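You operate a simulated robot arm through the tools that you are given. There is no shell and no other tool. Be economical: measure what you need, move in short steps, check, and stop when the job is done.

Carry out the task below with a simulated two-armed robot. There is one attempt and no reset: what you move stays moved.

Task
Wipe and shut the sugar meter, cap the open juice cup and put it back.
Fine: wipe with the grey cloth and put it back; the cup between cups 26 and 29. Set down upright: short cup.
Where things are to end (x, y in the base frame): short cup within 0.04 m of [0.82, -0.14].
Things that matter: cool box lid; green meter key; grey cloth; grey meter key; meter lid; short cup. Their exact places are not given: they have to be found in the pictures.

It is judged by the outcome, as a careful person would: the job done as asked, and still so three seconds after it is handed in. It fails if anything else is knocked over, pushed out of place, dropped, spilled or broken. Lids that push on must go on centred and level and be pressed home; caps that screw on are set level and turned clockwise until they are tight. Flat cloth is picked up by pressing the open fingertips on it (5 to 10 N) and closing them slowly along it; thin cloth reads only 2 to 8 mm in the jaws.

Robot
Two 7-joint arms with fingered hands on one trunk, on a base that drives. Base frame: it is fixed to the floor where the robot stands at the start and does not move with it; the origin is under the middle of the robot, x ahead of it, y to its left, z up; the surface under the hand at the start is at about z = 0.88. Readings come in m, degrees, newtons and seconds.
The left shoulder is at the start at [0.07, 0.145, 1.212], the right one opposite. With the tool pointing down near the work surface each hand reaches from about 0.4 to 0.78 m from the robot's upright axis, wherever it stands, measured 20 degrees to its own side. Places, roughly: cool box lid [0.9, -0.6, 1]; green meter key [0.6, -0.2, 0.9]; grey meter key [0.6, -0.2, 0.9]; meter lid [0.7, -0.1, 1]. Payload 3.5 kg a hand.
Tool frame (each hand has its own): the origin (TCP) lies between the finger pads and is the grasp point; the fingertips stand 0.025 m ahead of it; z points along the fingers, y is the line along which they close. Largest opening 0.088 m; the body of the gripper starts 0.029 m behind the TCP. The gripper is a hand of 4 fingers: y runs from the thumb to the fingers, the wrist lies at [-0.013, -0.097, -0.162] in the tool frame.
Orientation is that of the tool frame in the base frame, as a unit quaternion [w, x, y, z]. With the fingers straight down and the wrist toward the robot, the tool's x, y and z point along [0, 1, 0], [1, 0, 0] and [0, 0, -1] of the base frame.

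Tools
- The arms move only by the tool apply_moves. It takes "left_increments", "right_increments" or both (then of equal length, played together; a hand with none holds still); each is one flat list of numbers, 6 for each row, row after row: the shift along the tool's x, y, z in mm, then the turn, a rotation vector about the tool's x, y, z in degrees. In form: [tx, ty, tz, wx, wy, wz, tx, ty, tz, wx, wy, wz, ...]. A call has 1 to 10 rows; each row shifts and turns the commanded pose from where the row before left it, along the tool's axes as they then stand. Rows are played at 5 a second. More than 0.05 m and 8.6 degrees between two rows, and nothing of the call is played. Where a pose cannot be reached the arm comes as near as it can. A force on the tool above 40 N (or 10 N above the force at the start of the call, whichever is more), or a blocked arm, ends the call early, and 0.2 s more pass. In this call time passes only in rows, and 0.2 s behind the last. The reply holds the time, the measured pose of the TCP, the force on the tool along the base axes, the opening and the grip force, in the units named above and with some noise, with the torque about the TCP (base axes, N m) and any sound that the robot's microphone picked up.
- Cameras (640 x 400 px; columns grow to the right, rows downward): "scene" is now at [0.1348, 0.0022, 1.5221]; the picture's right is [0.03, -1.00, 0.00], its down [-0.64, -0.02, -0.76] and it looks along [0.76, 0.03, -0.64] (base axes); focal length 296 px, centre (320, 200). "left" rides on the left gripper at [-0.064, -0.083, -0.098] in its tool frame; the picture's right is [-0.62, -0.37, 0.69], its down [0.71, -0.63, 0.30] and it looks along [0.32, 0.68, 0.65] (tool axes); focal length 265 px, centre (320, 200). "right" rides on the right gripper at [0.064, -0.083, -0.098] in its tool frame; the picture's right is [-0.62, 0.37, -0.69], its down [-0.71, -0.63, 0.30] and it looks along [-0.33, 0.68, 0.65] (tool axes); focal length 265 px, centre (320, 200).
- snapshot(camera): a new picture of that camera. The clock stands still meanwhile.
- slide_trunk(by): slides the trunk up (or, below 0, down) by that many m; the arms and the scene camera ride with it, the base frame stays. It gives what a move gives, with no picture.
- roll_base(legs): drives the robot by 1 to 6 legs, each [ahead, left, turn to the left] in m, m and degrees, along the robot's own axes; the way and the turn of a leg run together, so that a leg with both is an arc; at most 1.5 m and 180 degrees a leg. The arms and the cameras ride along, it lands a little off, and it stops where it bumps. It gives what a move gives.
- finger_targets(index, middle, ring, thumb_bend, thumb_turn, hand): sets how far each is bent, from 0 (flat) to 1 (curled in); at 0.3 the hand is open as for a grip, at 0.7 the pads meet at the TCP. One left out holds its place. A second passes; each finger stops where it meets its share of the squeeze, and holds until it gets a number again. It is the only way to open and close the hand. It gives what a move gives, with no picture; readings hold the bend of each and the force on the fingers (four entries, about 0 where the hand has none), thumb and palm. thumb_turn goes from beside the hand (0) to across from the fingers (1), as for a grip.
- head_to(pan, tilt): turns the head with the scene camera to pan (to the left, within 86 degrees either way) and tilt (down, from -29 to 69), counted from straight ahead of the robot. It gives what a move gives.
- point_at(camera, pixels): for up to 12 pixels [column, row] of the newest picture of that camera ("zoom" is the newest enlarged one), the place [x, y, z] in the base frame of the surface seen there, good to about 0.003 m. The clock stands still meanwhile.
- zoom(camera, box): a new picture of the part [left, top, right, bottom] of that camera's present view, enlarged. The clock stands still meanwhile.
- job_done(): hands the job in; it is judged then, once.

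Go step by step. Measure first, check grasps and placings, and put right what went wrong. The budget is 80 turns and 58 pictures, counting those below and the enlarged ones. Unless the task says otherwise, let go and move clear before handing in, and close with one line.

The tools are called after "Emit:" as name(argument=value, ...) on one line, values as JSON. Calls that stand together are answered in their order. apply_moves: Moves the arms, as the interface text tells. Its arguments: {"type":"object","properties":{"left_increments":{"type":"array"},"right_increments":{"type":"array"}},"required":[]} The other tools are called the same way: slide_trunk (by) slides the trunk up or down; finger_targets (index, middle, ring, thumb_bend, thumb_turn, hand) moves the fingers one by one; roll_base (legs) drives the base; head_to (pan, tilt) turns the head that bears the scene camera; snapshot (camera) takes a picture; point_at (camera, pixels) gives the place of the surface under pixels of a picture; zoom (camera, box) takes an enlarged picture of a part of a camera's view; job_done () hands the job in.

At the start:

```text
time: 0.0
left_tcp_pos: [0.5334, 0.1739, 1.3155]
left_orientation: [0.0, 0.707, 0.707, -0.001]
left_contact_force: [0.0, -0.2, -0.7]
left_wrist_torque: [-0.05, 0.01, -0.05]
left_width: 0.0875
left_gripper_force: 0.1
left_shape: jaw
left_bend: [0.3, 0.3, 0.3, 0.3, 0.98]
left_finger forces: [0.1, 0.1, 0.0, 0.0, 0.0, 0.0]
right_tcp_pos: [0.4977, -0.2601, 1.2786]
right_orientation: [0.0, 0.707, 0.707, 0.001]
right_contact_force: [-0.7, -1.5, 1.0]
right_wrist_torque: [0.02, 0.0, -0.02]
right_width: 0.0878
right_gripper_force: 0.1
right_shape: jaw
right_bend: [0.3, 0.3, 0.3, 0.3, 0.98]
right_finger forces: [0.0, 0.0, 0.0, 0.0, 0.1, 0.1]
trunk travel left (down, up): [-0.775, 0.065]
robot x, y, heading: [0.0026, -0.0032, -0.1]
head pan, tilt: [1.9, 40.1]
```

scene: 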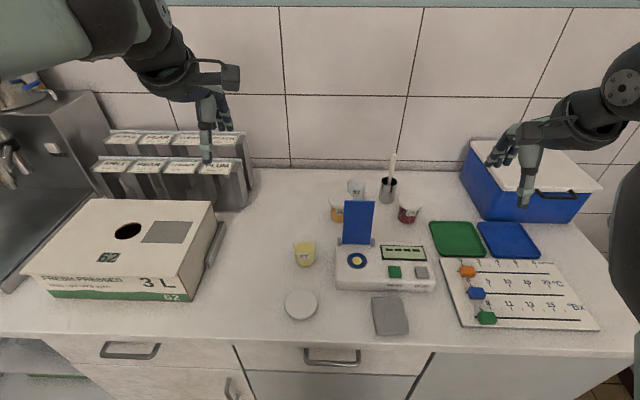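
right: 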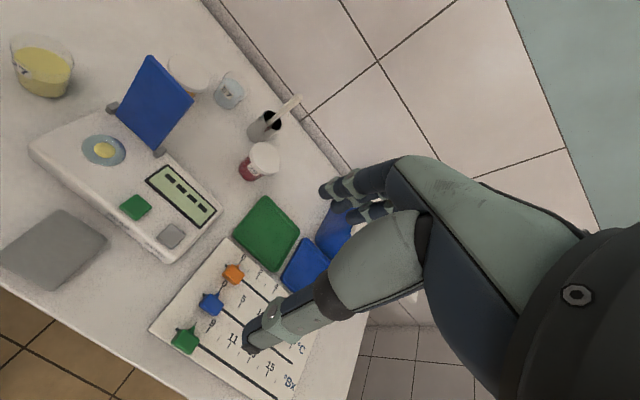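
left: 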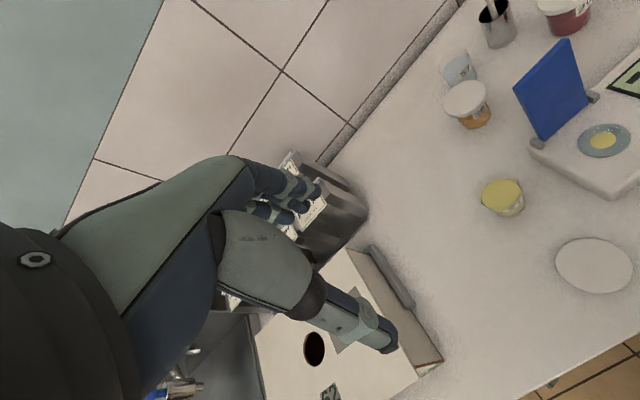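

The picture shows the meter with its blue lid open, juice on the prism, an open yellow cup at (304,253), a white cap at (300,305) and a grey cloth at (390,315). I'll enlarge this region and measure it.

Emit:
zoom(camera="scene", box=[270, 150, 450, 345])

Emit:
point_at(camera="scene", pixels=[[304, 245], [304, 262], [300, 305], [285, 305], [316, 305], [390, 315], [357, 259], [394, 271], [420, 271], [358, 222], [337, 205], [408, 205]])

```text
2.05 times, centred on (360, 248) of scene
```

zoom: 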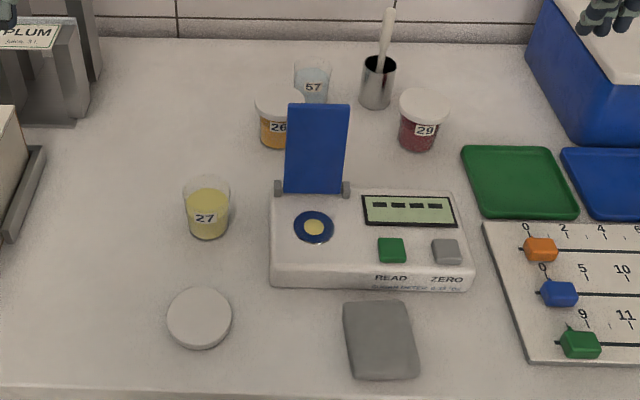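

```text
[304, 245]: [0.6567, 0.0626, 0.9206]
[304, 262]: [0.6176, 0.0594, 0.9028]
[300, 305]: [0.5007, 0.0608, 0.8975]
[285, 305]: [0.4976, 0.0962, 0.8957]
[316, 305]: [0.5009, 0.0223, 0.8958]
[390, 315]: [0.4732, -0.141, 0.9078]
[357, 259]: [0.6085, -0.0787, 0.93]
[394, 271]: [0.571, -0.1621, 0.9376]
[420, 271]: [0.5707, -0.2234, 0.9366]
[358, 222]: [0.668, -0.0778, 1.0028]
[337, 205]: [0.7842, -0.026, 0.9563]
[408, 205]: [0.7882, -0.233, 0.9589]
```

The short cup is 27, and cups 26, 29 and 57 stand behind the meter. I'll zoom in further on the back row, the cup and the lid so I can measure them.

Emit:
zoom(camera="scene", box=[320, 160, 440, 235])

Emit:
point_at(camera="zoom", pixels=[[95, 220], [200, 140], [195, 160], [360, 180], [470, 230], [430, 240], [515, 240], [200, 370], [140, 225], [290, 225], [140, 420], [275, 420]])

Emit:
zoom(camera="scene", box=[270, 225, 440, 345])

Emit:
point_at(camera="zoom", pixels=[[90, 70], [172, 70], [130, 60], [130, 85], [130, 155], [65, 300], [165, 300], [112, 255], [112, 345], [395, 275], [405, 410], [510, 405]])

```text
5.33 times, centred on (380, 198) of scene
```

zoom: 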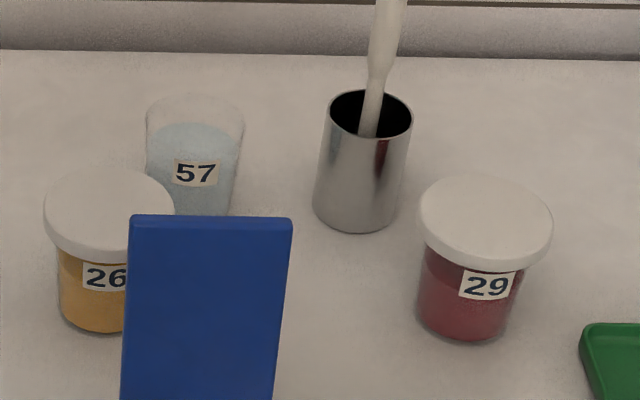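

```text
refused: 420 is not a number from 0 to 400
```

```text
3.33 times, centred on (355, 285) of scene
```

zoom: 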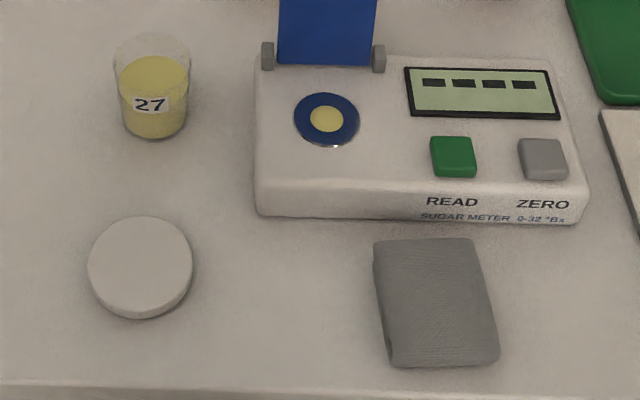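

```text
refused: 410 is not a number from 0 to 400
```

Emit:
point_at(camera="zoom", pixels=[[151, 37], [117, 70], [189, 70], [153, 90], [153, 130], [90, 267], [192, 267], [140, 218], [140, 300], [376, 245], [395, 362], [495, 355]])

Emit:
point_at(camera="zoom", pixels=[[468, 242], [326, 118], [305, 118], [326, 98], [326, 138], [267, 50], [378, 55], [325, 55], [340, 200], [425, 300], [452, 140], [565, 20]])

Emit:
point_at(camera="scene", pixels=[[347, 203], [373, 204], [360, 204], [388, 182], [388, 200], [357, 184], [357, 192], [341, 218], [337, 194], [408, 194], [408, 222], [371, 240]])

```text
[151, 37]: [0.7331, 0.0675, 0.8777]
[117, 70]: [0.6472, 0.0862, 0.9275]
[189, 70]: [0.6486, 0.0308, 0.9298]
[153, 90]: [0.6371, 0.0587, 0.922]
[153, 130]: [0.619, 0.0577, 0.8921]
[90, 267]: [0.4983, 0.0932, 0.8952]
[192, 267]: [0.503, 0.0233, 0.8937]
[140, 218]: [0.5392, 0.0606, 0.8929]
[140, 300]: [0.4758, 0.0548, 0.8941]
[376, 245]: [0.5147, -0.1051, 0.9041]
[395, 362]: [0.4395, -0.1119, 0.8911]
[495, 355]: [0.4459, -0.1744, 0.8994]
```

```text
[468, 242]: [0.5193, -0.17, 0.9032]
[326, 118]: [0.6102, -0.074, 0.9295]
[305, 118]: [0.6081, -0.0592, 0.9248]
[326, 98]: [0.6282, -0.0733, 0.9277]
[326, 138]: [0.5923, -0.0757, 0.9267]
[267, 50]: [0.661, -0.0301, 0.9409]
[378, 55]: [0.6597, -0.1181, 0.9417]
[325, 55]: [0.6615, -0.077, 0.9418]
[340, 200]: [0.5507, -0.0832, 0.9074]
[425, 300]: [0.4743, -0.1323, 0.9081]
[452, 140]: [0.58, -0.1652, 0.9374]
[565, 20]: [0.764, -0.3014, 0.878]
```

```text
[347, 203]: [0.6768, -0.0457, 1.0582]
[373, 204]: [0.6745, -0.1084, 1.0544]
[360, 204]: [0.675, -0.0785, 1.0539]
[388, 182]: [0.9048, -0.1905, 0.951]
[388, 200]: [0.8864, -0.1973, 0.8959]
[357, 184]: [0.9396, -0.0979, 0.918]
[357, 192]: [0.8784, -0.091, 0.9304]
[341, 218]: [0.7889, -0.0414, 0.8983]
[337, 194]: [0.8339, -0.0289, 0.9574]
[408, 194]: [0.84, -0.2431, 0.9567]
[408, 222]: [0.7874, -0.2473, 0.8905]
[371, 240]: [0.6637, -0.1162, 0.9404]
```

Cup 27 stands at about (0.647, 0.06) with its cap at (0.503, 0.058). The cloth is at about (0.478, -0.14) with its top at z≈0.905, and the prism is at (0.610, -0.075, 0.93). I'll bring the right hand above the cloth, turning the wrist to the right so the hand will clear the open blue lid.

Emit:
apply_moves(right_increments=[24, -4, 30, 0, 0, 0, 24, -4, 30, 0, 0, 0, 24, -4, 30, 0, 0, 0, 24, -4, 30, 0, 0, 0, 24, -4, 30, 0, 0, 0, 0, 0, 0, 0, 0, -8.5, 0, 0, 0, 0, 0, -8.5, 0, 0, 0, 0, 0, -8.5, 0, 0, 0, 0, 0, -8.5, 0, 0, 0, 0, 0, -8.5])

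Emit:
apply_moves(right_increments=[0, 0, 0, 0, 0, -8.5, 0, 0, 0, 0, 0, -8.5, 0, 0, 0, 0, 0, -8.5, 0, 0, 0, 0, 0, -8.5, 0, 0, 0, 0, 0, -8.5, 0, 0, 0, 0, 0, -5])

Emit:
finger_targets(hand="right", index=0.45, middle=0.45, ring=0.45, thumb_bend=0.45)

Emit:
snapshot(camera="scene")

```text
time: 2.2
left_tcp_pos: [0.5335, 0.1722, 1.3156]
left_orientation: [-0.001, 0.707, 0.707, -0.001]
left_contact_force: [0.2, 0.1, -0.6]
left_wrist_torque: [-0.01, 0.01, 0.03]
left_width: 0.0878
left_gripper_force: 0.1
left_shape: jaw
left_bend: [0.3, 0.3, 0.3, 0.3, 0.98]
left_finger forces: [0.1, 0.0, 0.1, 0.0, 0.0, 0.1]
right_tcp_pos: [0.4784, -0.1418, 1.1287]
right_orientation: [0.0, 0.402, 0.916, 0.001]
right_contact_force: [-0.3, 0.6, -0.5]
right_wrist_torque: [-0.01, -0.02, 0.01]
right_width: 0.0876
right_gripper_force: 0.1
right_shape: jaw
right_bend: [0.3, 0.3, 0.3, 0.3, 0.98]
right_finger forces: [0.1, 0.1, 0.0, 0.0, 0.0, 0.0]
trunk travel left (down, up): [-0.775, 0.065]
robot x, y, heading: [-0.0002, -0.0009, 0.1]
head pan, tilt: [1.9, 40.1]
```

```text
time: 3.6
left_tcp_pos: [0.5343, 0.1725, 1.3157]
left_orientation: [0.0, 0.707, 0.707, 0.0]
left_contact_force: [-0.6, 0.5, -0.1]
left_wrist_torque: [0.0, 0.01, 0.02]
left_width: 0.0875
left_gripper_force: 0.1
left_shape: jaw
left_bend: [0.3, 0.3, 0.3, 0.3, 0.98]
left_finger forces: [0.1, 0.0, 0.0, 0.0, 0.1, 0.1]
right_tcp_pos: [0.4762, -0.1409, 1.1282]
right_orientation: [-0.001, -0.001, 1.0, 0.001]
right_contact_force: [-0.5, -0.7, -0.2]
right_wrist_torque: [-0.03, -0.03, 0.05]
right_width: 0.0878
right_gripper_force: 0.0
right_shape: jaw
right_bend: [0.3, 0.3, 0.3, 0.3, 0.98]
right_finger forces: [0.1, 0.1, 0.0, 0.1, 0.0, 0.0]
trunk travel left (down, up): [-0.775, 0.065]
robot x, y, heading: [-0.0023, 0.0008, 0.0]
head pan, tilt: [1.9, 40.1]
```

```text
time: 4.6
left_tcp_pos: [0.5337, 0.1729, 1.3162]
left_orientation: [0.0, 0.707, 0.707, -0.001]
left_contact_force: [-0.4, -0.4, -0.3]
left_wrist_torque: [0.01, 0.0, -0.02]
left_width: 0.0877
left_gripper_force: 0.1
left_shape: jaw
left_bend: [0.3, 0.3, 0.3, 0.3, 0.98]
left_finger forces: [0.0, 0.1, 0.0, 0.1, 0.1, 0.1]
right_tcp_pos: [0.477, -0.1408, 1.1288]
right_orientation: [0.0, 0.0, 1.0, 0.001]
right_contact_force: [-0.7, 0.0, 0.2]
right_wrist_torque: [-0.01, -0.01, -0.04]
right_width: 0.0533
right_gripper_force: 0.0
right_shape: fingers
right_bend: [0.45, 0.45, 0.45, 0.45, 0.98]
right_finger forces: [0.0, 0.0, 0.0, 0.1, 0.1, 0.1]
trunk travel left (down, up): [-0.775, 0.065]
robot x, y, heading: [-0.0008, -0.0008, 0.2]
head pan, tilt: [1.9, 40.1]
```

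```text
51 pictures are left
```

scene: 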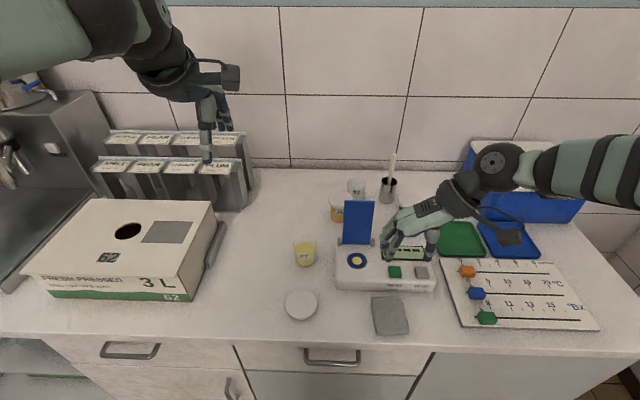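

The hand is in place and open 53 mm, which is narrower than the cloth. I'll lower it to just above the cloth.

Emit:
apply_moves(right_increments=[0, 0, 40, 0, 0, 0, 0, 0, 40, 0, 0, 0, 0, 0, 40, 0, 0, 0, 0, 0, 40, 0, 0, 0, 0, 0, 20, 0, 0, 0])

Emit:
snapshot(camera="right")

```text
time: 5.8
left_tcp_pos: [0.5341, 0.1715, 1.3158]
left_orientation: [0.0, 0.707, 0.707, 0.0]
left_contact_force: [0.2, -0.6, 0.0]
left_wrist_torque: [0.01, 0.0, 0.01]
left_width: 0.0875
left_gripper_force: 0.1
left_shape: jaw
left_bend: [0.3, 0.3, 0.3, 0.3, 0.98]
left_finger forces: [0.1, 0.0, 0.0, 0.0, 0.0, 0.0]
right_tcp_pos: [0.4777, -0.1395, 0.9485]
right_orientation: [0.001, 0.0, 1.0, 0.001]
right_contact_force: [0.6, 0.1, -0.4]
right_wrist_torque: [-0.01, 0.01, 0.04]
right_width: 0.0532
right_gripper_force: 0.1
right_shape: fingers
right_bend: [0.45, 0.45, 0.45, 0.45, 0.98]
right_finger forces: [0.0, 0.1, 0.0, 0.0, 0.0, 0.0]
trunk travel left (down, up): [-0.775, 0.065]
robot x, y, heading: [-0.0043, -0.0036, -0.1]
head pan, tilt: [1.9, 40.1]
```

```text
50 pictures are left
```

right: 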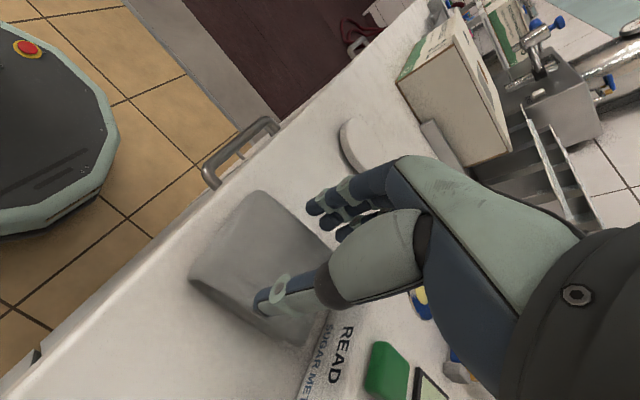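

The thumb tip appears at (262,303) and the fingertips near (318,210). I'll measure them against the cloth edges.

Emit:
point_at(camera="right", pixels=[[262, 300], [313, 207], [326, 222], [342, 235], [262, 193], [192, 275], [300, 343], [328, 250], [262, 250]])

```text
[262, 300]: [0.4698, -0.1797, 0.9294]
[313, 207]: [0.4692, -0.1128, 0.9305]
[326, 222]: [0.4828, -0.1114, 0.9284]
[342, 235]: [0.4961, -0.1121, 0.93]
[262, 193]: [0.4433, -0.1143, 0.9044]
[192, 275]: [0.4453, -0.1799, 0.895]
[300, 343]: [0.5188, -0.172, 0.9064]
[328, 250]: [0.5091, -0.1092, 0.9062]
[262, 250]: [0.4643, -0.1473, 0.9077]
```

The tips span nearly the full cloth, from y −0.112 to −0.178. I'll narrow the opening a little, then lower gently until there is contact force.

Emit:
finger_targets(hand="right", index=0.52, middle=0.52, ring=0.52, thumb_bend=0.52)

Emit:
apply_moves(right_increments=[0, 0, 8, 0, 0, 0, 0, 0, 6, 0, 0, 0, 0, 0, 2, 0, 0, 0, 0, 0, 2, 0, 0, 0])

```text
time: 6.8
left_tcp_pos: [0.5336, 0.1713, 1.3158]
left_orientation: [-0.001, 0.707, 0.707, -0.001]
left_contact_force: [0.2, -0.2, -0.1]
left_wrist_torque: [0.01, 0.02, -0.03]
left_width: 0.0874
left_gripper_force: 0.0
left_shape: jaw
left_bend: [0.3, 0.3, 0.3, 0.3, 0.98]
left_finger forces: [0.0, 0.1, 0.0, 0.1, 0.0, 0.0]
right_tcp_pos: [0.4766, -0.1397, 0.9483]
right_orientation: [0.001, 0.001, 1.0, 0.001]
right_contact_force: [-0.7, 0.0, -0.5]
right_wrist_torque: [-0.02, -0.01, -0.03]
right_width: 0.0378
right_gripper_force: 0.0
right_shape: fingers
right_bend: [0.52, 0.52, 0.52, 0.52, 0.98]
right_finger forces: [0.0, 0.0, 0.1, 0.1, 0.0, 0.0]
trunk travel left (down, up): [-0.775, 0.065]
robot x, y, heading: [-0.0005, -0.0007, 0.0]
head pan, tilt: [1.9, 40.1]
```

```text
time: 8.0
left_tcp_pos: [0.5309, 0.1724, 1.3178]
left_orientation: [0.001, 0.707, 0.707, 0.001]
left_contact_force: [0.5, -0.4, 0.0]
left_wrist_torque: [0.02, -0.02, 0.01]
left_width: 0.0875
left_gripper_force: 0.1
left_shape: jaw
left_bend: [0.3, 0.3, 0.3, 0.3, 0.98]
left_finger forces: [0.0, 0.0, 0.0, 0.1, 0.1, 0.0]
right_tcp_pos: [0.4781, -0.1363, 0.9361]
right_orientation: [0.007, -0.001, 1.0, 0.006]
right_contact_force: [-4.8, -0.4, 21.2]
right_wrist_torque: [0.06, 0.2, 0.07]
right_width: 0.037
right_gripper_force: 10.9
right_shape: fingers
right_bend: [0.53, 0.53, 0.52, 0.52, 0.97]
right_finger forces: [6.6, 7.3, 0.0, 0.0, 7.7, 0.1]
trunk travel left (down, up): [-0.775, 0.065]
robot x, y, heading: [0.0001, -0.0003, -0.0]
head pan, tilt: [1.9, 40.1]
stopped in row 4 (right hand): the force on the tool passed its limit at 41 N (the readings are from after the stop); the commanded pose is now the measured one
```

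It is pressing at 21 N, which is too hard. I'll ease up slightly into the 5–10 N range.

Emit:
apply_moves(right_increments=[0, 0, -1.5, 0, 0, 0])

```text
time: 8.4
left_tcp_pos: [0.5299, 0.1745, 1.3159]
left_orientation: [0.0, 0.707, 0.707, 0.0]
left_contact_force: [0.1, -0.3, -0.6]
left_wrist_torque: [0.0, -0.01, 0.0]
left_width: 0.0875
left_gripper_force: 0.1
left_shape: jaw
left_bend: [0.3, 0.3, 0.3, 0.3, 0.98]
left_finger forces: [0.0, 0.1, 0.0, 0.0, 0.0, 0.0]
right_tcp_pos: [0.4786, -0.1377, 0.9366]
right_orientation: [0.006, -0.001, 1.0, 0.004]
right_contact_force: [-2.8, 0.0, 16.0]
right_wrist_torque: [0.3, 0.03, 0.05]
right_width: 0.0374
right_gripper_force: 8.6
right_shape: fingers
right_bend: [0.52, 0.52, 0.52, 0.52, 0.97]
right_finger forces: [5.2, 9.2, 0.1, 0.0, 2.2, 0.0]
trunk travel left (down, up): [-0.775, 0.065]
robot x, y, heading: [-0.002, -0.0004, 0.1]
head pan, tilt: [1.9, 40.1]
```

Emit:
apply_moves(right_increments=[0, 0, -1.5, 0, 0, 0])

Emit:
finger_targets(hand="right", index=0.58, middle=0.58, ring=0.58, thumb_bend=0.58)

```text
time: 8.8
left_tcp_pos: [0.5314, 0.1732, 1.3168]
left_orientation: [0.0, 0.707, 0.707, -0.001]
left_contact_force: [0.2, -0.1, -1.0]
left_wrist_torque: [-0.01, 0.02, -0.03]
left_width: 0.0877
left_gripper_force: 0.0
left_shape: jaw
left_bend: [0.3, 0.3, 0.3, 0.3, 0.98]
left_finger forces: [0.1, 0.0, 0.0, 0.0, 0.1, 0.0]
right_tcp_pos: [0.4785, -0.1379, 0.9366]
right_orientation: [0.004, 0.001, 1.0, 0.003]
right_contact_force: [-2.1, 1.2, 7.3]
right_wrist_torque: [0.21, -0.01, 0.06]
right_width: 0.0376
right_gripper_force: 3.7
right_shape: fingers
right_bend: [0.52, 0.52, 0.52, 0.52, 0.97]
right_finger forces: [0.6, 7.7, 0.0, 0.0, 0.1, 0.2]
trunk travel left (down, up): [-0.775, 0.065]
robot x, y, heading: [-0.0024, -0.0026, 0.0]
head pan, tilt: [1.9, 40.1]
```

```text
time: 9.8
left_tcp_pos: [0.5331, 0.1721, 1.3171]
left_orientation: [0.0, 0.707, 0.707, 0.0]
left_contact_force: [0.8, 0.4, 0.1]
left_wrist_torque: [-0.02, -0.02, -0.02]
left_width: 0.0877
left_gripper_force: 0.0
left_shape: jaw
left_bend: [0.3, 0.3, 0.3, 0.3, 0.98]
left_finger forces: [0.1, 0.1, 0.1, 0.0, 0.1, 0.0]
right_tcp_pos: [0.4802, -0.1387, 0.9373]
right_orientation: [0.005, 0.0, 1.0, 0.004]
right_contact_force: [-0.7, 1.7, 6.3]
right_wrist_torque: [0.16, -0.06, 0.01]
right_width: 0.0272
right_gripper_force: 2.6
right_shape: fingers
right_bend: [0.57, 0.56, 0.57, 0.57, 0.97]
right_finger forces: [0.0, 5.5, 0.1, 0.0, 0.1, 0.1]
trunk travel left (down, up): [-0.775, 0.065]
robot x, y, heading: [-0.0005, -0.0002, 0.2]
head pan, tilt: [1.9, 40.1]
```

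Contact is 6 N, mostly under the middle finger. I'll press slightly more and keep closing.

Emit:
apply_moves(right_increments=[0, 0, 1, 0, 0, 0])

Emit:
finger_targets(hand="right", index=0.64, middle=0.64, ring=0.64, thumb_bend=0.64)

Emit:
finger_targets(hand="right", index=0.74, middle=0.74, ring=0.74, thumb_bend=0.74)

Emit:
snapshot(camera="right")

```text
time: 10.2
left_tcp_pos: [0.533, 0.1741, 1.3162]
left_orientation: [0.001, 0.707, 0.707, 0.001]
left_contact_force: [0.1, -0.2, 0.5]
left_wrist_torque: [0.01, 0.0, 0.02]
left_width: 0.0874
left_gripper_force: 0.1
left_shape: jaw
left_bend: [0.3, 0.3, 0.3, 0.3, 0.98]
left_finger forces: [0.1, 0.0, 0.0, 0.0, 0.0, 0.0]
right_tcp_pos: [0.4794, -0.1378, 0.9374]
right_orientation: [0.006, 0.001, 1.0, 0.004]
right_contact_force: [0.6, 0.3, 8.4]
right_wrist_torque: [0.17, -0.02, 0.0]
right_width: 0.0263
right_gripper_force: 4.6
right_shape: fingers
right_bend: [0.57, 0.56, 0.57, 0.57, 0.97]
right_finger forces: [1.7, 6.7, 0.1, 0.1, 0.6, 0.1]
trunk travel left (down, up): [-0.775, 0.065]
robot x, y, heading: [0.0008, -0.0016, -0.1]
head pan, tilt: [1.9, 40.1]
```

```text
time: 11.2
left_tcp_pos: [0.5315, 0.1737, 1.3171]
left_orientation: [0.0, 0.707, 0.707, 0.0]
left_contact_force: [0.7, 0.3, -0.2]
left_wrist_torque: [0.0, 0.0, -0.01]
left_width: 0.0878
left_gripper_force: 0.0
left_shape: jaw
left_bend: [0.3, 0.3, 0.3, 0.3, 0.98]
left_finger forces: [0.1, 0.0, 0.0, 0.0, 0.0, 0.0]
right_tcp_pos: [0.4806, -0.1379, 0.9359]
right_orientation: [0.005, 0.0, 1.0, 0.004]
right_contact_force: [-0.5, 0.3, 7.5]
right_wrist_torque: [0.04, 0.02, 0.02]
right_width: 0.0119
right_gripper_force: 3.1
right_shape: fingers
right_bend: [0.63, 0.63, 0.64, 0.64, 0.97]
right_finger forces: [2.2, 1.6, 0.1, 0.0, 3.6, 0.1]
trunk travel left (down, up): [-0.775, 0.065]
robot x, y, heading: [-0.0005, 0.0017, 0.3]
head pan, tilt: [1.9, 40.1]
```

```text
time: 12.2
left_tcp_pos: [0.5337, 0.1722, 1.3169]
left_orientation: [-0.001, 0.708, 0.706, -0.001]
left_contact_force: [0.5, 0.1, 0.6]
left_wrist_torque: [0.0, 0.02, 0.01]
left_width: 0.0876
left_gripper_force: 0.1
left_shape: jaw
left_bend: [0.3, 0.3, 0.3, 0.3, 0.98]
left_finger forces: [0.0, 0.0, 0.0, 0.0, 0.0, 0.0]
right_tcp_pos: [0.4799, -0.1389, 0.9355]
right_orientation: [0.004, 0.0, 1.0, 0.004]
right_contact_force: [-0.1, 0.4, -0.1]
right_wrist_torque: [0.03, -0.01, 0.01]
right_width: 0.0002
right_gripper_force: 0.0
right_shape: fingers
right_bend: [0.73, 0.74, 0.74, 0.72, 0.97]
right_finger forces: [0.1, 0.0, 0.0, 0.0, 0.0, 0.1]
trunk travel left (down, up): [-0.775, 0.065]
robot x, y, heading: [0.0017, -0.0008, -0.3]
head pan, tilt: [1.9, 40.1]
```

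```text
49 pictures are left
```

right: 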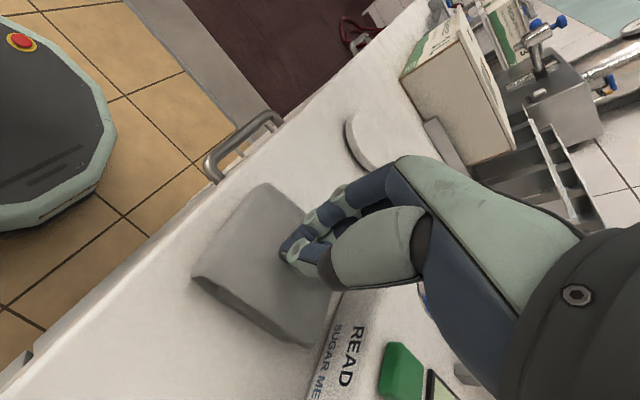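

The fingers closed empty: the cloth is a folded pad about 2.5 cm thick and 6.5 cm wide. I'll lift, open wide and grip it by its sides.

Emit:
apply_moves(right_increments=[0, 0, -30, 0, 0, 0, 0, -2, -20, 0, 0, 0])

Emit:
finger_targets(hand="right", index=0.3, middle=0.3, ring=0.3, thumb_bend=0.3)

Emit:
apply_moves(right_increments=[0, 0, 35, 0, 0, 0, 0, 0, 15, 0, 0, 0, 0, 0, 10, 0, 0, 0, 0, 0, 6, 0, 0, 0])

Emit:
snapshot(camera="right")

```text
time: 12.8
left_tcp_pos: [0.5328, 0.1715, 1.3171]
left_orientation: [0.0, 0.707, 0.707, 0.0]
left_contact_force: [-0.6, 0.2, 0.5]
left_wrist_torque: [0.01, 0.0, -0.01]
left_width: 0.0876
left_gripper_force: 0.0
left_shape: jaw
left_bend: [0.3, 0.3, 0.3, 0.3, 0.98]
left_finger forces: [0.1, 0.1, 0.0, 0.0, 0.1, 0.0]
right_tcp_pos: [0.4774, -0.1407, 0.9855]
right_orientation: [0.004, -0.001, 1.0, 0.004]
right_contact_force: [-0.2, -0.3, 0.8]
right_wrist_torque: [-0.02, -0.01, -0.01]
right_width: 0.0001
right_gripper_force: 0.1
right_shape: fingers
right_bend: [0.73, 0.74, 0.74, 0.72, 0.97]
right_finger forces: [0.1, 0.0, 0.0, 0.0, 0.1, 0.0]
trunk travel left (down, up): [-0.775, 0.065]
robot x, y, heading: [-0.0051, -0.0015, 0.1]
head pan, tilt: [1.9, 40.1]
```

```text
time: 13.8
left_tcp_pos: [0.5327, 0.1718, 1.3163]
left_orientation: [0.0, 0.707, 0.707, 0.0]
left_contact_force: [0.1, 0.4, -1.3]
left_wrist_torque: [-0.01, 0.03, 0.02]
left_width: 0.0875
left_gripper_force: 0.1
left_shape: jaw
left_bend: [0.3, 0.3, 0.3, 0.3, 0.98]
left_finger forces: [0.0, 0.1, 0.0, 0.0, 0.0, 0.0]
right_tcp_pos: [0.479, -0.1396, 0.9856]
right_orientation: [0.005, 0.0, 1.0, 0.002]
right_contact_force: [0.2, -0.6, -0.4]
right_wrist_torque: [0.01, -0.02, 0.05]
right_width: 0.0845
right_gripper_force: 0.1
right_shape: fingers
right_bend: [0.3, 0.3, 0.3, 0.3, 0.97]
right_finger forces: [0.1, 0.0, 0.0, 0.1, 0.1, 0.0]
trunk travel left (down, up): [-0.775, 0.065]
robot x, y, heading: [0.0026, -0.0016, 0.1]
head pan, tilt: [1.9, 40.1]
```

```text
time: 14.8
left_tcp_pos: [0.5347, 0.1727, 1.3163]
left_orientation: [-0.001, 0.707, 0.708, -0.001]
left_contact_force: [0.0, -0.8, 0.0]
left_wrist_torque: [-0.01, 0.0, -0.02]
left_width: 0.0876
left_gripper_force: 0.0
left_shape: jaw
left_bend: [0.3, 0.3, 0.3, 0.3, 0.98]
left_finger forces: [0.0, 0.0, 0.0, 0.1, 0.0, 0.1]
right_tcp_pos: [0.4807, -0.1408, 0.9191]
right_orientation: [0.004, 0.001, 1.0, 0.004]
right_contact_force: [-0.4, 0.3, 0.6]
right_wrist_torque: [-0.02, 0.01, -0.01]
right_width: 0.0845
right_gripper_force: 0.0
right_shape: fingers
right_bend: [0.3, 0.3, 0.3, 0.3, 0.97]
right_finger forces: [0.1, 0.1, 0.0, 0.1, 0.0, 0.0]
trunk travel left (down, up): [-0.775, 0.065]
robot x, y, heading: [-0.0029, -0.0001, -0.1]
head pan, tilt: [1.9, 40.1]
```

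```text
48 pictures are left
```

right: 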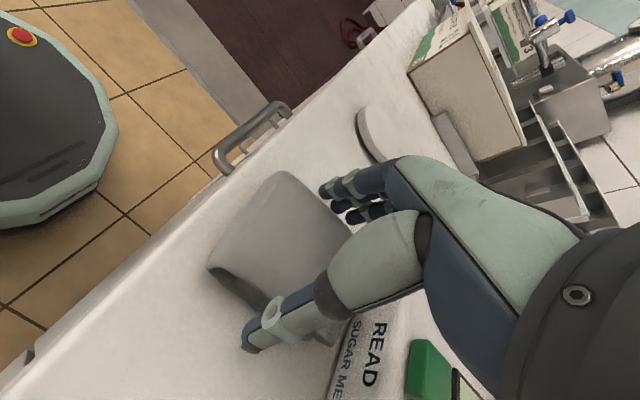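

The fingers straddle the pad. I'll lower 4 mm and close gently.

Emit:
apply_moves(right_increments=[0, 0, 4, 0, 0, 0])

Emit:
finger_targets(hand="right", index=0.42, middle=0.42, ring=0.42, thumb_bend=0.42)

Emit:
finger_targets(hand="right", index=0.52, middle=0.52, ring=0.52, thumb_bend=0.52)

```text
time: 15.2
left_tcp_pos: [0.5332, 0.1726, 1.3159]
left_orientation: [-0.001, 0.707, 0.707, 0.0]
left_contact_force: [-0.8, -0.1, 0.2]
left_wrist_torque: [-0.02, 0.04, -0.01]
left_width: 0.0877
left_gripper_force: 0.0
left_shape: jaw
left_bend: [0.3, 0.3, 0.3, 0.3, 0.98]
left_finger forces: [0.0, 0.1, 0.0, 0.1, 0.1, 0.0]
right_tcp_pos: [0.4794, -0.1402, 0.9151]
right_orientation: [0.005, 0.0, 1.0, 0.004]
right_contact_force: [-0.3, 0.7, -0.7]
right_wrist_torque: [0.03, -0.01, 0.0]
right_width: 0.0844
right_gripper_force: 0.0
right_shape: fingers
right_bend: [0.3, 0.3, 0.3, 0.3, 0.97]
right_finger forces: [0.0, 0.1, 0.0, 0.0, 0.0, 0.0]
trunk travel left (down, up): [-0.775, 0.065]
robot x, y, heading: [0.0, -0.0017, 0.2]
head pan, tilt: [1.9, 40.1]
```

```text
time: 16.2
left_tcp_pos: [0.5328, 0.1733, 1.3165]
left_orientation: [0.0, 0.707, 0.708, -0.001]
left_contact_force: [0.3, 0.1, -0.2]
left_wrist_torque: [0.01, 0.0, 0.01]
left_width: 0.0877
left_gripper_force: 0.1
left_shape: jaw
left_bend: [0.3, 0.3, 0.3, 0.3, 0.98]
left_finger forces: [0.0, 0.0, 0.0, 0.0, 0.0, 0.0]
right_tcp_pos: [0.4803, -0.1414, 0.9154]
right_orientation: [0.004, 0.0, 1.0, 0.004]
right_contact_force: [-0.2, -0.1, 2.3]
right_wrist_torque: [0.06, 0.01, 0.0]
right_width: 0.0697
right_gripper_force: 5.1
right_shape: fingers
right_bend: [0.38, 0.4, 0.4, 0.37, 0.97]
right_finger forces: [3.1, 1.2, 1.4, 0.0, 5.1, 0.0]
trunk travel left (down, up): [-0.775, 0.065]
robot x, y, heading: [0.003, 0.0004, 0.1]
head pan, tilt: [1.9, 40.1]
```

```text
time: 17.2
left_tcp_pos: [0.5336, 0.1738, 1.3166]
left_orientation: [0.0, 0.707, 0.707, -0.001]
left_contact_force: [0.4, 1.1, -0.6]
left_wrist_torque: [-0.02, 0.01, -0.04]
left_width: 0.0875
left_gripper_force: 0.1
left_shape: jaw
left_bend: [0.3, 0.3, 0.3, 0.3, 0.98]
left_finger forces: [0.0, 0.1, 0.1, 0.1, 0.0, 0.0]
right_tcp_pos: [0.4802, -0.1393, 0.9154]
right_orientation: [0.006, -0.001, 1.0, 0.003]
right_contact_force: [0.4, 1.4, 3.7]
right_wrist_torque: [0.2, -0.03, 0.03]
right_width: 0.0669
right_gripper_force: 15.5
right_shape: fingers
right_bend: [0.43, 0.46, 0.46, 0.36, 0.95]
right_finger forces: [6.8, 4.6, 4.4, 0.0, 13.9, 0.0]
trunk travel left (down, up): [-0.775, 0.065]
robot x, y, heading: [0.002, -0.0011, -0.1]
head pan, tilt: [1.9, 40.1]
```

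The pad is gripped at 67 mm with 15 N. I'll lift it and look.

Emit:
apply_moves(right_increments=[0, 0, -10, 0, 0, 0, 0, 0, -30, 0, 0, 0, 0, 0, -40, 0, 0, 0])

Emit:
snapshot(camera="scene")

Emit:
snapshot(camera="right")

```text
time: 18.0
left_tcp_pos: [0.532, 0.1736, 1.3165]
left_orientation: [0.0, 0.707, 0.707, 0.0]
left_contact_force: [0.1, 0.3, 0.7]
left_wrist_torque: [0.02, 0.01, -0.01]
left_width: 0.0873
left_gripper_force: 0.0
left_shape: jaw
left_bend: [0.3, 0.3, 0.3, 0.3, 0.98]
left_finger forces: [0.0, 0.0, 0.0, 0.0, 0.0, 0.1]
right_tcp_pos: [0.4797, -0.1412, 0.9956]
right_orientation: [0.005, -0.001, 1.0, 0.003]
right_contact_force: [-0.3, 0.1, -1.1]
right_wrist_torque: [0.01, 0.03, -0.03]
right_width: 0.0668
right_gripper_force: 14.5
right_shape: fingers
right_bend: [0.44, 0.47, 0.46, 0.36, 0.95]
right_finger forces: [6.2, 4.1, 4.0, 0.0, 14.5, 0.1]
trunk travel left (down, up): [-0.775, 0.065]
robot x, y, heading: [-0.0009, 0.0037, 0.2]
head pan, tilt: [1.9, 40.1]
```

```text
47 pictures are left
```

scene: 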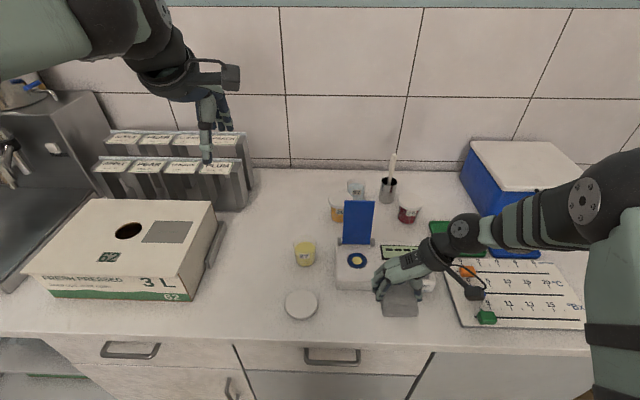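

```text
46 pictures are left
```

right: 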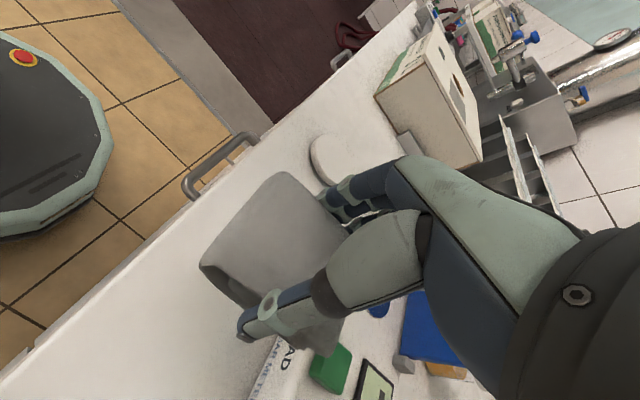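

The cloth is held securely. I'll carry it over the prism, stopping short of the hinge and clear of the green key.

Emit:
apply_moves(right_increments=[0, 0, -15, 0, 0, 0, -38, 25, 0, 0, 0, 0, -38, 25, 0, 0, 0, 0, -37, 25, 0, 0, 0, 0])

Emit:
snapshot(camera="scene")

```text
time: 19.0
left_tcp_pos: [0.535, 0.1725, 1.3163]
left_orientation: [0.0, 0.708, 0.707, -0.002]
left_contact_force: [1.1, 0.1, -0.7]
left_wrist_torque: [-0.01, 0.01, 0.01]
left_width: 0.0875
left_gripper_force: 0.0
left_shape: jaw
left_bend: [0.3, 0.3, 0.3, 0.3, 0.98]
left_finger forces: [0.0, 0.0, 0.0, 0.1, 0.0, 0.0]
right_tcp_pos: [0.5929, -0.0663, 1.0125]
right_orientation: [0.003, 0.001, 1.0, 0.003]
right_contact_force: [-1.3, 0.3, -0.9]
right_wrist_torque: [-0.01, -0.02, -0.01]
right_width: 0.067
right_gripper_force: 14.1
right_shape: fingers
right_bend: [0.44, 0.47, 0.46, 0.36, 0.95]
right_finger forces: [6.2, 4.1, 3.9, 0.0, 14.4, 0.0]
trunk travel left (down, up): [-0.775, 0.065]
robot x, y, heading: [-0.0005, -0.0016, 0.0]
head pan, tilt: [1.9, 40.1]
```

```text
45 pictures are left
```

scene: 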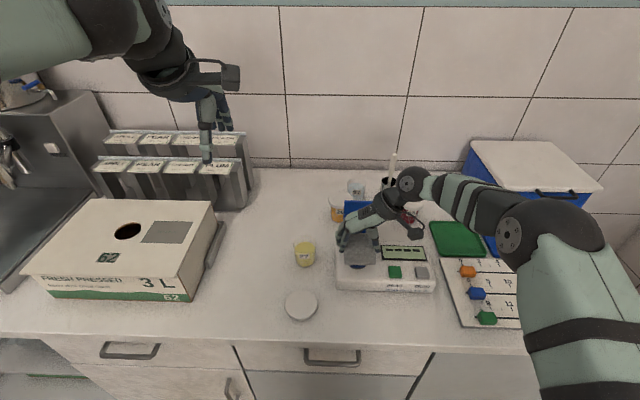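

I'm above the prism and clear of the lid. I'll lower until there is light contact.

Emit:
apply_moves(right_increments=[0, 0, 20, 0, 0, 0, 0, 0, 14, 0, 0, 0, 0, 0, 5, 0, 0, 0])

Emit:
apply_moves(right_increments=[0, 0, 3, 0, 0, 0, 0, 0, 1.5, 0, 0, 0])

```text
time: 19.8
left_tcp_pos: [0.5322, 0.1728, 1.3158]
left_orientation: [0.0, 0.707, 0.707, -0.001]
left_contact_force: [-0.5, 0.4, 1.1]
left_wrist_torque: [-0.01, -0.02, 0.01]
left_width: 0.0877
left_gripper_force: 0.1
left_shape: jaw
left_bend: [0.3, 0.3, 0.3, 0.3, 0.98]
left_finger forces: [0.0, 0.0, 0.1, 0.0, 0.0, 0.0]
right_tcp_pos: [0.5926, -0.0651, 0.9734]
right_orientation: [0.004, 0.001, 1.0, 0.004]
right_contact_force: [-1.5, 0.2, -0.1]
right_wrist_torque: [0.0, -0.04, 0.0]
right_width: 0.0668
right_gripper_force: 14.5
right_shape: fingers
right_bend: [0.44, 0.47, 0.46, 0.36, 0.95]
right_finger forces: [6.2, 4.1, 4.0, 0.1, 14.3, 0.0]
trunk travel left (down, up): [-0.775, 0.065]
robot x, y, heading: [-0.0032, -0.0024, 0.0]
head pan, tilt: [1.9, 40.1]
```

```text
time: 20.4
left_tcp_pos: [0.5328, 0.1718, 1.3174]
left_orientation: [0.0, 0.708, 0.706, 0.0]
left_contact_force: [0.8, 0.1, 0.6]
left_wrist_torque: [-0.01, 0.0, -0.05]
left_width: 0.0876
left_gripper_force: 0.0
left_shape: jaw
left_bend: [0.3, 0.3, 0.3, 0.3, 0.98]
left_finger forces: [0.1, 0.1, 0.0, 0.0, 0.1, 0.0]
right_tcp_pos: [0.5922, -0.0673, 0.9694]
right_orientation: [0.005, 0.0, 1.0, 0.004]
right_contact_force: [0.0, 0.5, -0.7]
right_wrist_torque: [0.02, -0.01, 0.0]
right_width: 0.0669
right_gripper_force: 14.6
right_shape: fingers
right_bend: [0.44, 0.47, 0.46, 0.36, 0.95]
right_finger forces: [6.2, 4.1, 3.9, 0.0, 14.4, 0.1]
trunk travel left (down, up): [-0.775, 0.065]
robot x, y, heading: [-0.0035, -0.0007, -0.0]
head pan, tilt: [1.9, 40.1]
```

Emit:
apply_moves(right_increments=[-4, 0, 2, 0, 0, 0, 0, 0, 1.5, 0, 0, 0, 0, 0, 1.5, 0, 0, 0])

```text
time: 21.2
left_tcp_pos: [0.534, 0.1717, 1.316]
left_orientation: [-0.001, 0.707, 0.707, 0.0]
left_contact_force: [0.2, 1.3, -0.3]
left_wrist_torque: [-0.02, -0.04, 0.01]
left_width: 0.0877
left_gripper_force: 0.2
left_shape: jaw
left_bend: [0.3, 0.3, 0.3, 0.3, 0.98]
left_finger forces: [0.0, 0.1, 0.0, 0.0, 0.0, 0.0]
right_tcp_pos: [0.5964, -0.0647, 0.9647]
right_orientation: [0.005, 0.0, 1.0, 0.003]
right_contact_force: [-0.2, -0.5, -0.3]
right_wrist_torque: [-0.04, 0.01, 0.01]
right_width: 0.067
right_gripper_force: 14.1
right_shape: fingers
right_bend: [0.44, 0.47, 0.46, 0.36, 0.95]
right_finger forces: [6.2, 4.0, 3.9, 0.1, 14.4, 0.0]
trunk travel left (down, up): [-0.775, 0.065]
robot x, y, heading: [-0.0015, 0.0014, -0.0]
head pan, tilt: [1.9, 40.1]
```

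Emit:
apply_moves(right_increments=[0, 0, 1.5, 0, 0, 0, 0, 0, 1.5, 0, 0, 0])

Emit:
snapshot(camera="right")

```text
time: 21.8
left_tcp_pos: [0.5335, 0.172, 1.3167]
left_orientation: [0.0, 0.707, 0.707, 0.001]
left_contact_force: [-0.1, -0.4, -0.6]
left_wrist_torque: [-0.03, 0.0, 0.0]
left_width: 0.0873
left_gripper_force: 0.0
left_shape: jaw
left_bend: [0.3, 0.3, 0.3, 0.3, 0.98]
left_finger forces: [0.0, 0.0, 0.0, 0.0, 0.0, 0.1]
right_tcp_pos: [0.5952, -0.0656, 0.9623]
right_orientation: [0.006, 0.0, 1.0, 0.004]
right_contact_force: [1.3, -0.5, 4.3]
right_wrist_torque: [0.14, -0.02, 0.01]
right_width: 0.0668
right_gripper_force: 15.0
right_shape: fingers
right_bend: [0.44, 0.47, 0.46, 0.36, 0.95]
right_finger forces: [6.2, 4.0, 3.9, 0.0, 14.9, 0.0]
trunk travel left (down, up): [-0.775, 0.065]
robot x, y, heading: [0.0009, -0.0015, 0.0]
head pan, tilt: [1.9, 40.1]
```

```text
44 pictures are left
```

right: 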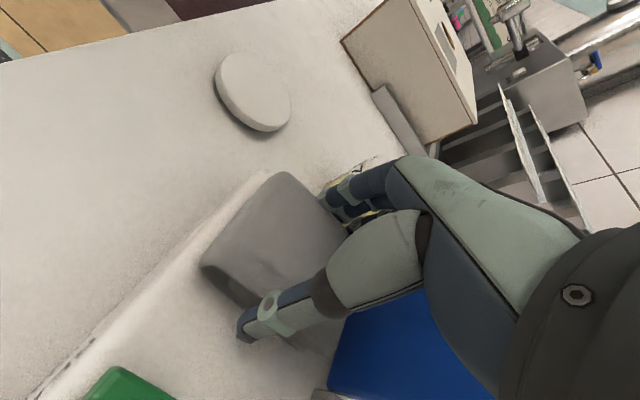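

Contact is about 4 N on the prism. I'll press slightly more and stroke back and forth with short strokes, staying clear of the hinge, cup and key.

Emit:
apply_moves(right_increments=[-7, 0, 1, 0, 0, 0, -7, 0, 0, 0, 0, 0, 8, -4, 0, 0, 0, 0, 8, -4, 0, 0, 0, 0, 8, 0, 0, 0, 0, 0, -8, 0, 0, 0, 0, 0, -8, 4, 0, 0, 0, 0, -8, 4, 0, 0, 0, 0, 7, 0, 0, 0, 0, 0, 7, 0, 0, 0, 0, 0])

Emit:
apply_moves(right_increments=[-7, 0, 0.5, 0, 0, 0, -7, 0, 0, 0, 0, 0, 8, -5, 0, 0, 0, 0, 8, -5, 0, 0, 0, 0, 8, 0, 0, 0, 0, 0, -8, 0, 0, 0, 0, 0, -8, 5, 0, 0, 0, 0, -8, 5, 0, 0, 0, 0, 7, 0, 0, 0, 0, 0, 7, 0, 0, 0, 0, 0])

```text
time: 24.0
left_tcp_pos: [0.5341, 0.1748, 1.3154]
left_orientation: [0.0, 0.707, 0.707, 0.0]
left_contact_force: [0.1, 0.5, -0.6]
left_wrist_torque: [0.02, 0.02, 0.04]
left_width: 0.0876
left_gripper_force: 0.1
left_shape: jaw
left_bend: [0.3, 0.3, 0.3, 0.3, 0.98]
left_finger forces: [0.1, 0.0, 0.0, 0.0, 0.1, 0.0]
right_tcp_pos: [0.5971, -0.0636, 0.961]
right_orientation: [0.005, 0.0, 1.0, 0.004]
right_contact_force: [4.0, -1.2, 10.6]
right_wrist_torque: [0.13, -0.1, -0.08]
right_width: 0.067
right_gripper_force: 14.9
right_shape: fingers
right_bend: [0.44, 0.47, 0.47, 0.36, 0.95]
right_finger forces: [6.4, 4.3, 4.1, 0.0, 16.1, 0.0]
trunk travel left (down, up): [-0.775, 0.065]
robot x, y, heading: [0.0017, -0.0014, -0.2]
head pan, tilt: [1.9, 40.1]
```

```text
time: 26.2
left_tcp_pos: [0.5324, 0.1739, 1.3162]
left_orientation: [0.0, 0.708, 0.707, 0.0]
left_contact_force: [0.4, -0.2, 0.4]
left_wrist_torque: [0.0, -0.03, -0.02]
left_width: 0.0878
left_gripper_force: 0.1
left_shape: jaw
left_bend: [0.3, 0.3, 0.3, 0.3, 0.98]
left_finger forces: [0.0, 0.0, 0.0, 0.0, 0.0, 0.1]
right_tcp_pos: [0.5971, -0.0653, 0.9594]
right_orientation: [0.006, 0.0, 1.0, 0.004]
right_contact_force: [5.1, 0.0, 11.3]
right_wrist_torque: [0.01, -0.12, -0.04]
right_width: 0.0675
right_gripper_force: 15.9
right_shape: fingers
right_bend: [0.45, 0.47, 0.47, 0.36, 0.96]
right_finger forces: [6.2, 4.4, 4.2, 0.0, 17.5, 0.0]
trunk travel left (down, up): [-0.775, 0.065]
robot x, y, heading: [0.0035, -0.001, -0.1]
head pan, tilt: [1.9, 40.1]
```

Wiping stayed at about 10 N. I'll lift and move back above the cloth's original spot to check the prism.

Emit:
apply_moves(right_increments=[0, 0, -10, 0, 0, 0, 0, 0, -40, 0, 0, 0, 39, -25, 0, 0, 0, 0, 39, -25, 0, 0, 0, 0, 39, -25, 0, 0, 0, 0])

Emit:
zoom(camera="scene", box=[280, 190, 460, 340])

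```text
time: 27.4
left_tcp_pos: [0.5323, 0.1727, 1.3164]
left_orientation: [0.001, 0.707, 0.707, 0.0]
left_contact_force: [0.5, 0.1, -0.4]
left_wrist_torque: [-0.01, -0.04, 0.0]
left_width: 0.0876
left_gripper_force: 0.0
left_shape: jaw
left_bend: [0.3, 0.3, 0.3, 0.3, 0.98]
left_finger forces: [0.0, 0.1, 0.1, 0.1, 0.1, 0.1]
right_tcp_pos: [0.4799, -0.1404, 1.0088]
right_orientation: [0.005, -0.001, 1.0, 0.004]
right_contact_force: [1.8, 0.3, -0.2]
right_wrist_torque: [-0.03, 0.0, 0.0]
right_width: 0.067
right_gripper_force: 13.8
right_shape: fingers
right_bend: [0.45, 0.47, 0.47, 0.37, 0.96]
right_finger forces: [6.3, 3.7, 3.5, 0.0, 13.5, 0.0]
trunk travel left (down, up): [-0.775, 0.065]
robot x, y, heading: [-0.0001, -0.0026, -0.0]
head pan, tilt: [1.9, 40.1]
```

```text
2.67 times, centred on (370, 265) of scene
```

zoom: 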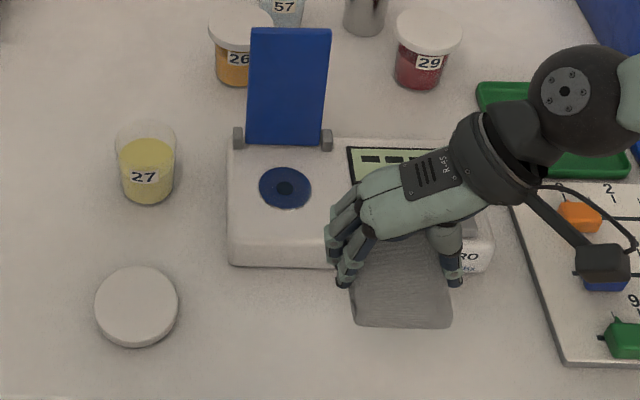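

The prism at (285,187) is clean and dark. I'll set the cloth back down.

Emit:
apply_moves(right_increments=[0, 0, 40, 0, 0, 0, 0, 0, 35, 0, 0, 0, 0, 0, 10, 0, 0, 0, 0, 0, 4, 0, 0, 0, 0, 0, 2, 0, 0, 0])

Emit:
finger_targets(hand="right", index=0.3, middle=0.3, ring=0.3, thumb_bend=0.3)

Emit:
apply_moves(right_increments=[0, 0, -20, 0, 0, 0, 0, 0, -40, 0, 0, 0, 0, 0, -40, 0, 0, 0, 0, 0, -40, 0, 0, 0, 0, 0, -40, 0, 0, 0])

Emit:
snapshot(camera="scene")

```text
time: 28.6
left_tcp_pos: [0.535, 0.1735, 1.3163]
left_orientation: [-0.001, 0.707, 0.708, -0.001]
left_contact_force: [0.8, -0.9, -0.7]
left_wrist_torque: [0.0, 0.03, -0.03]
left_width: 0.0874
left_gripper_force: 0.0
left_shape: jaw
left_bend: [0.3, 0.3, 0.3, 0.3, 0.98]
left_finger forces: [0.0, 0.0, 0.1, 0.1, 0.1, 0.1]
right_tcp_pos: [0.4804, -0.1398, 0.9175]
right_orientation: [0.005, 0.0, 1.0, 0.004]
right_contact_force: [-0.4, -0.7, -0.6]
right_wrist_torque: [0.05, -0.01, 0.0]
right_width: 0.0668
right_gripper_force: 13.3
right_shape: fingers
right_bend: [0.45, 0.47, 0.47, 0.37, 0.96]
right_finger forces: [6.2, 3.7, 3.5, 0.0, 13.5, 0.0]
trunk travel left (down, up): [-0.775, 0.065]
robot x, y, heading: [-0.0002, 0.0001, 0.1]
head pan, tilt: [1.9, 40.1]
```

```text
time: 29.6
left_tcp_pos: [0.5336, 0.1731, 1.3171]
left_orientation: [-0.001, 0.707, 0.707, 0.0]
left_contact_force: [-1.1, -0.4, 0.0]
left_wrist_torque: [0.02, -0.02, 0.0]
left_width: 0.0876
left_gripper_force: 0.0
left_shape: jaw
left_bend: [0.3, 0.3, 0.3, 0.3, 0.98]
left_finger forces: [0.1, 0.0, 0.0, 0.1, 0.0, 0.0]
right_tcp_pos: [0.4798, -0.1397, 0.9169]
right_orientation: [0.005, 0.0, 1.0, 0.004]
right_contact_force: [0.2, 0.3, 0.1]
right_wrist_torque: [0.0, 0.01, -0.01]
right_width: 0.0847
right_gripper_force: 0.0
right_shape: fingers
right_bend: [0.3, 0.3, 0.3, 0.3, 0.97]
right_finger forces: [0.1, 0.1, 0.0, 0.0, 0.1, 0.1]
trunk travel left (down, up): [-0.775, 0.065]
robot x, y, heading: [0.0005, 0.0001, 0.2]
head pan, tilt: [1.9, 40.1]
```

```text
time: 30.8
left_tcp_pos: [0.5322, 0.1717, 1.3163]
left_orientation: [0.0, 0.707, 0.707, -0.001]
left_contact_force: [-0.5, 0.5, 0.4]
left_wrist_torque: [0.01, -0.03, 0.02]
left_width: 0.0877
left_gripper_force: 0.0
left_shape: jaw
left_bend: [0.3, 0.3, 0.3, 0.3, 0.98]
left_finger forces: [0.0, 0.0, 0.1, 0.0, 0.0, 0.1]
right_tcp_pos: [0.477, -0.1399, 1.0981]
right_orientation: [0.005, 0.0, 1.0, 0.005]
right_contact_force: [-0.3, -0.1, 0.2]
right_wrist_torque: [0.05, 0.0, 0.0]
right_width: 0.0846
right_gripper_force: 0.0
right_shape: fingers
right_bend: [0.3, 0.3, 0.3, 0.3, 0.97]
right_finger forces: [0.0, 0.1, 0.0, 0.1, 0.1, 0.0]
trunk travel left (down, up): [-0.775, 0.065]
robot x, y, heading: [-0.003, -0.005, 0.1]
head pan, tilt: [1.9, 40.1]
```

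```text
42 pictures are left
```

scene: 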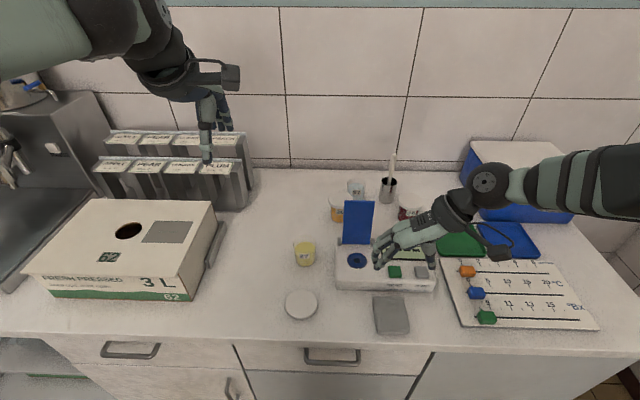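

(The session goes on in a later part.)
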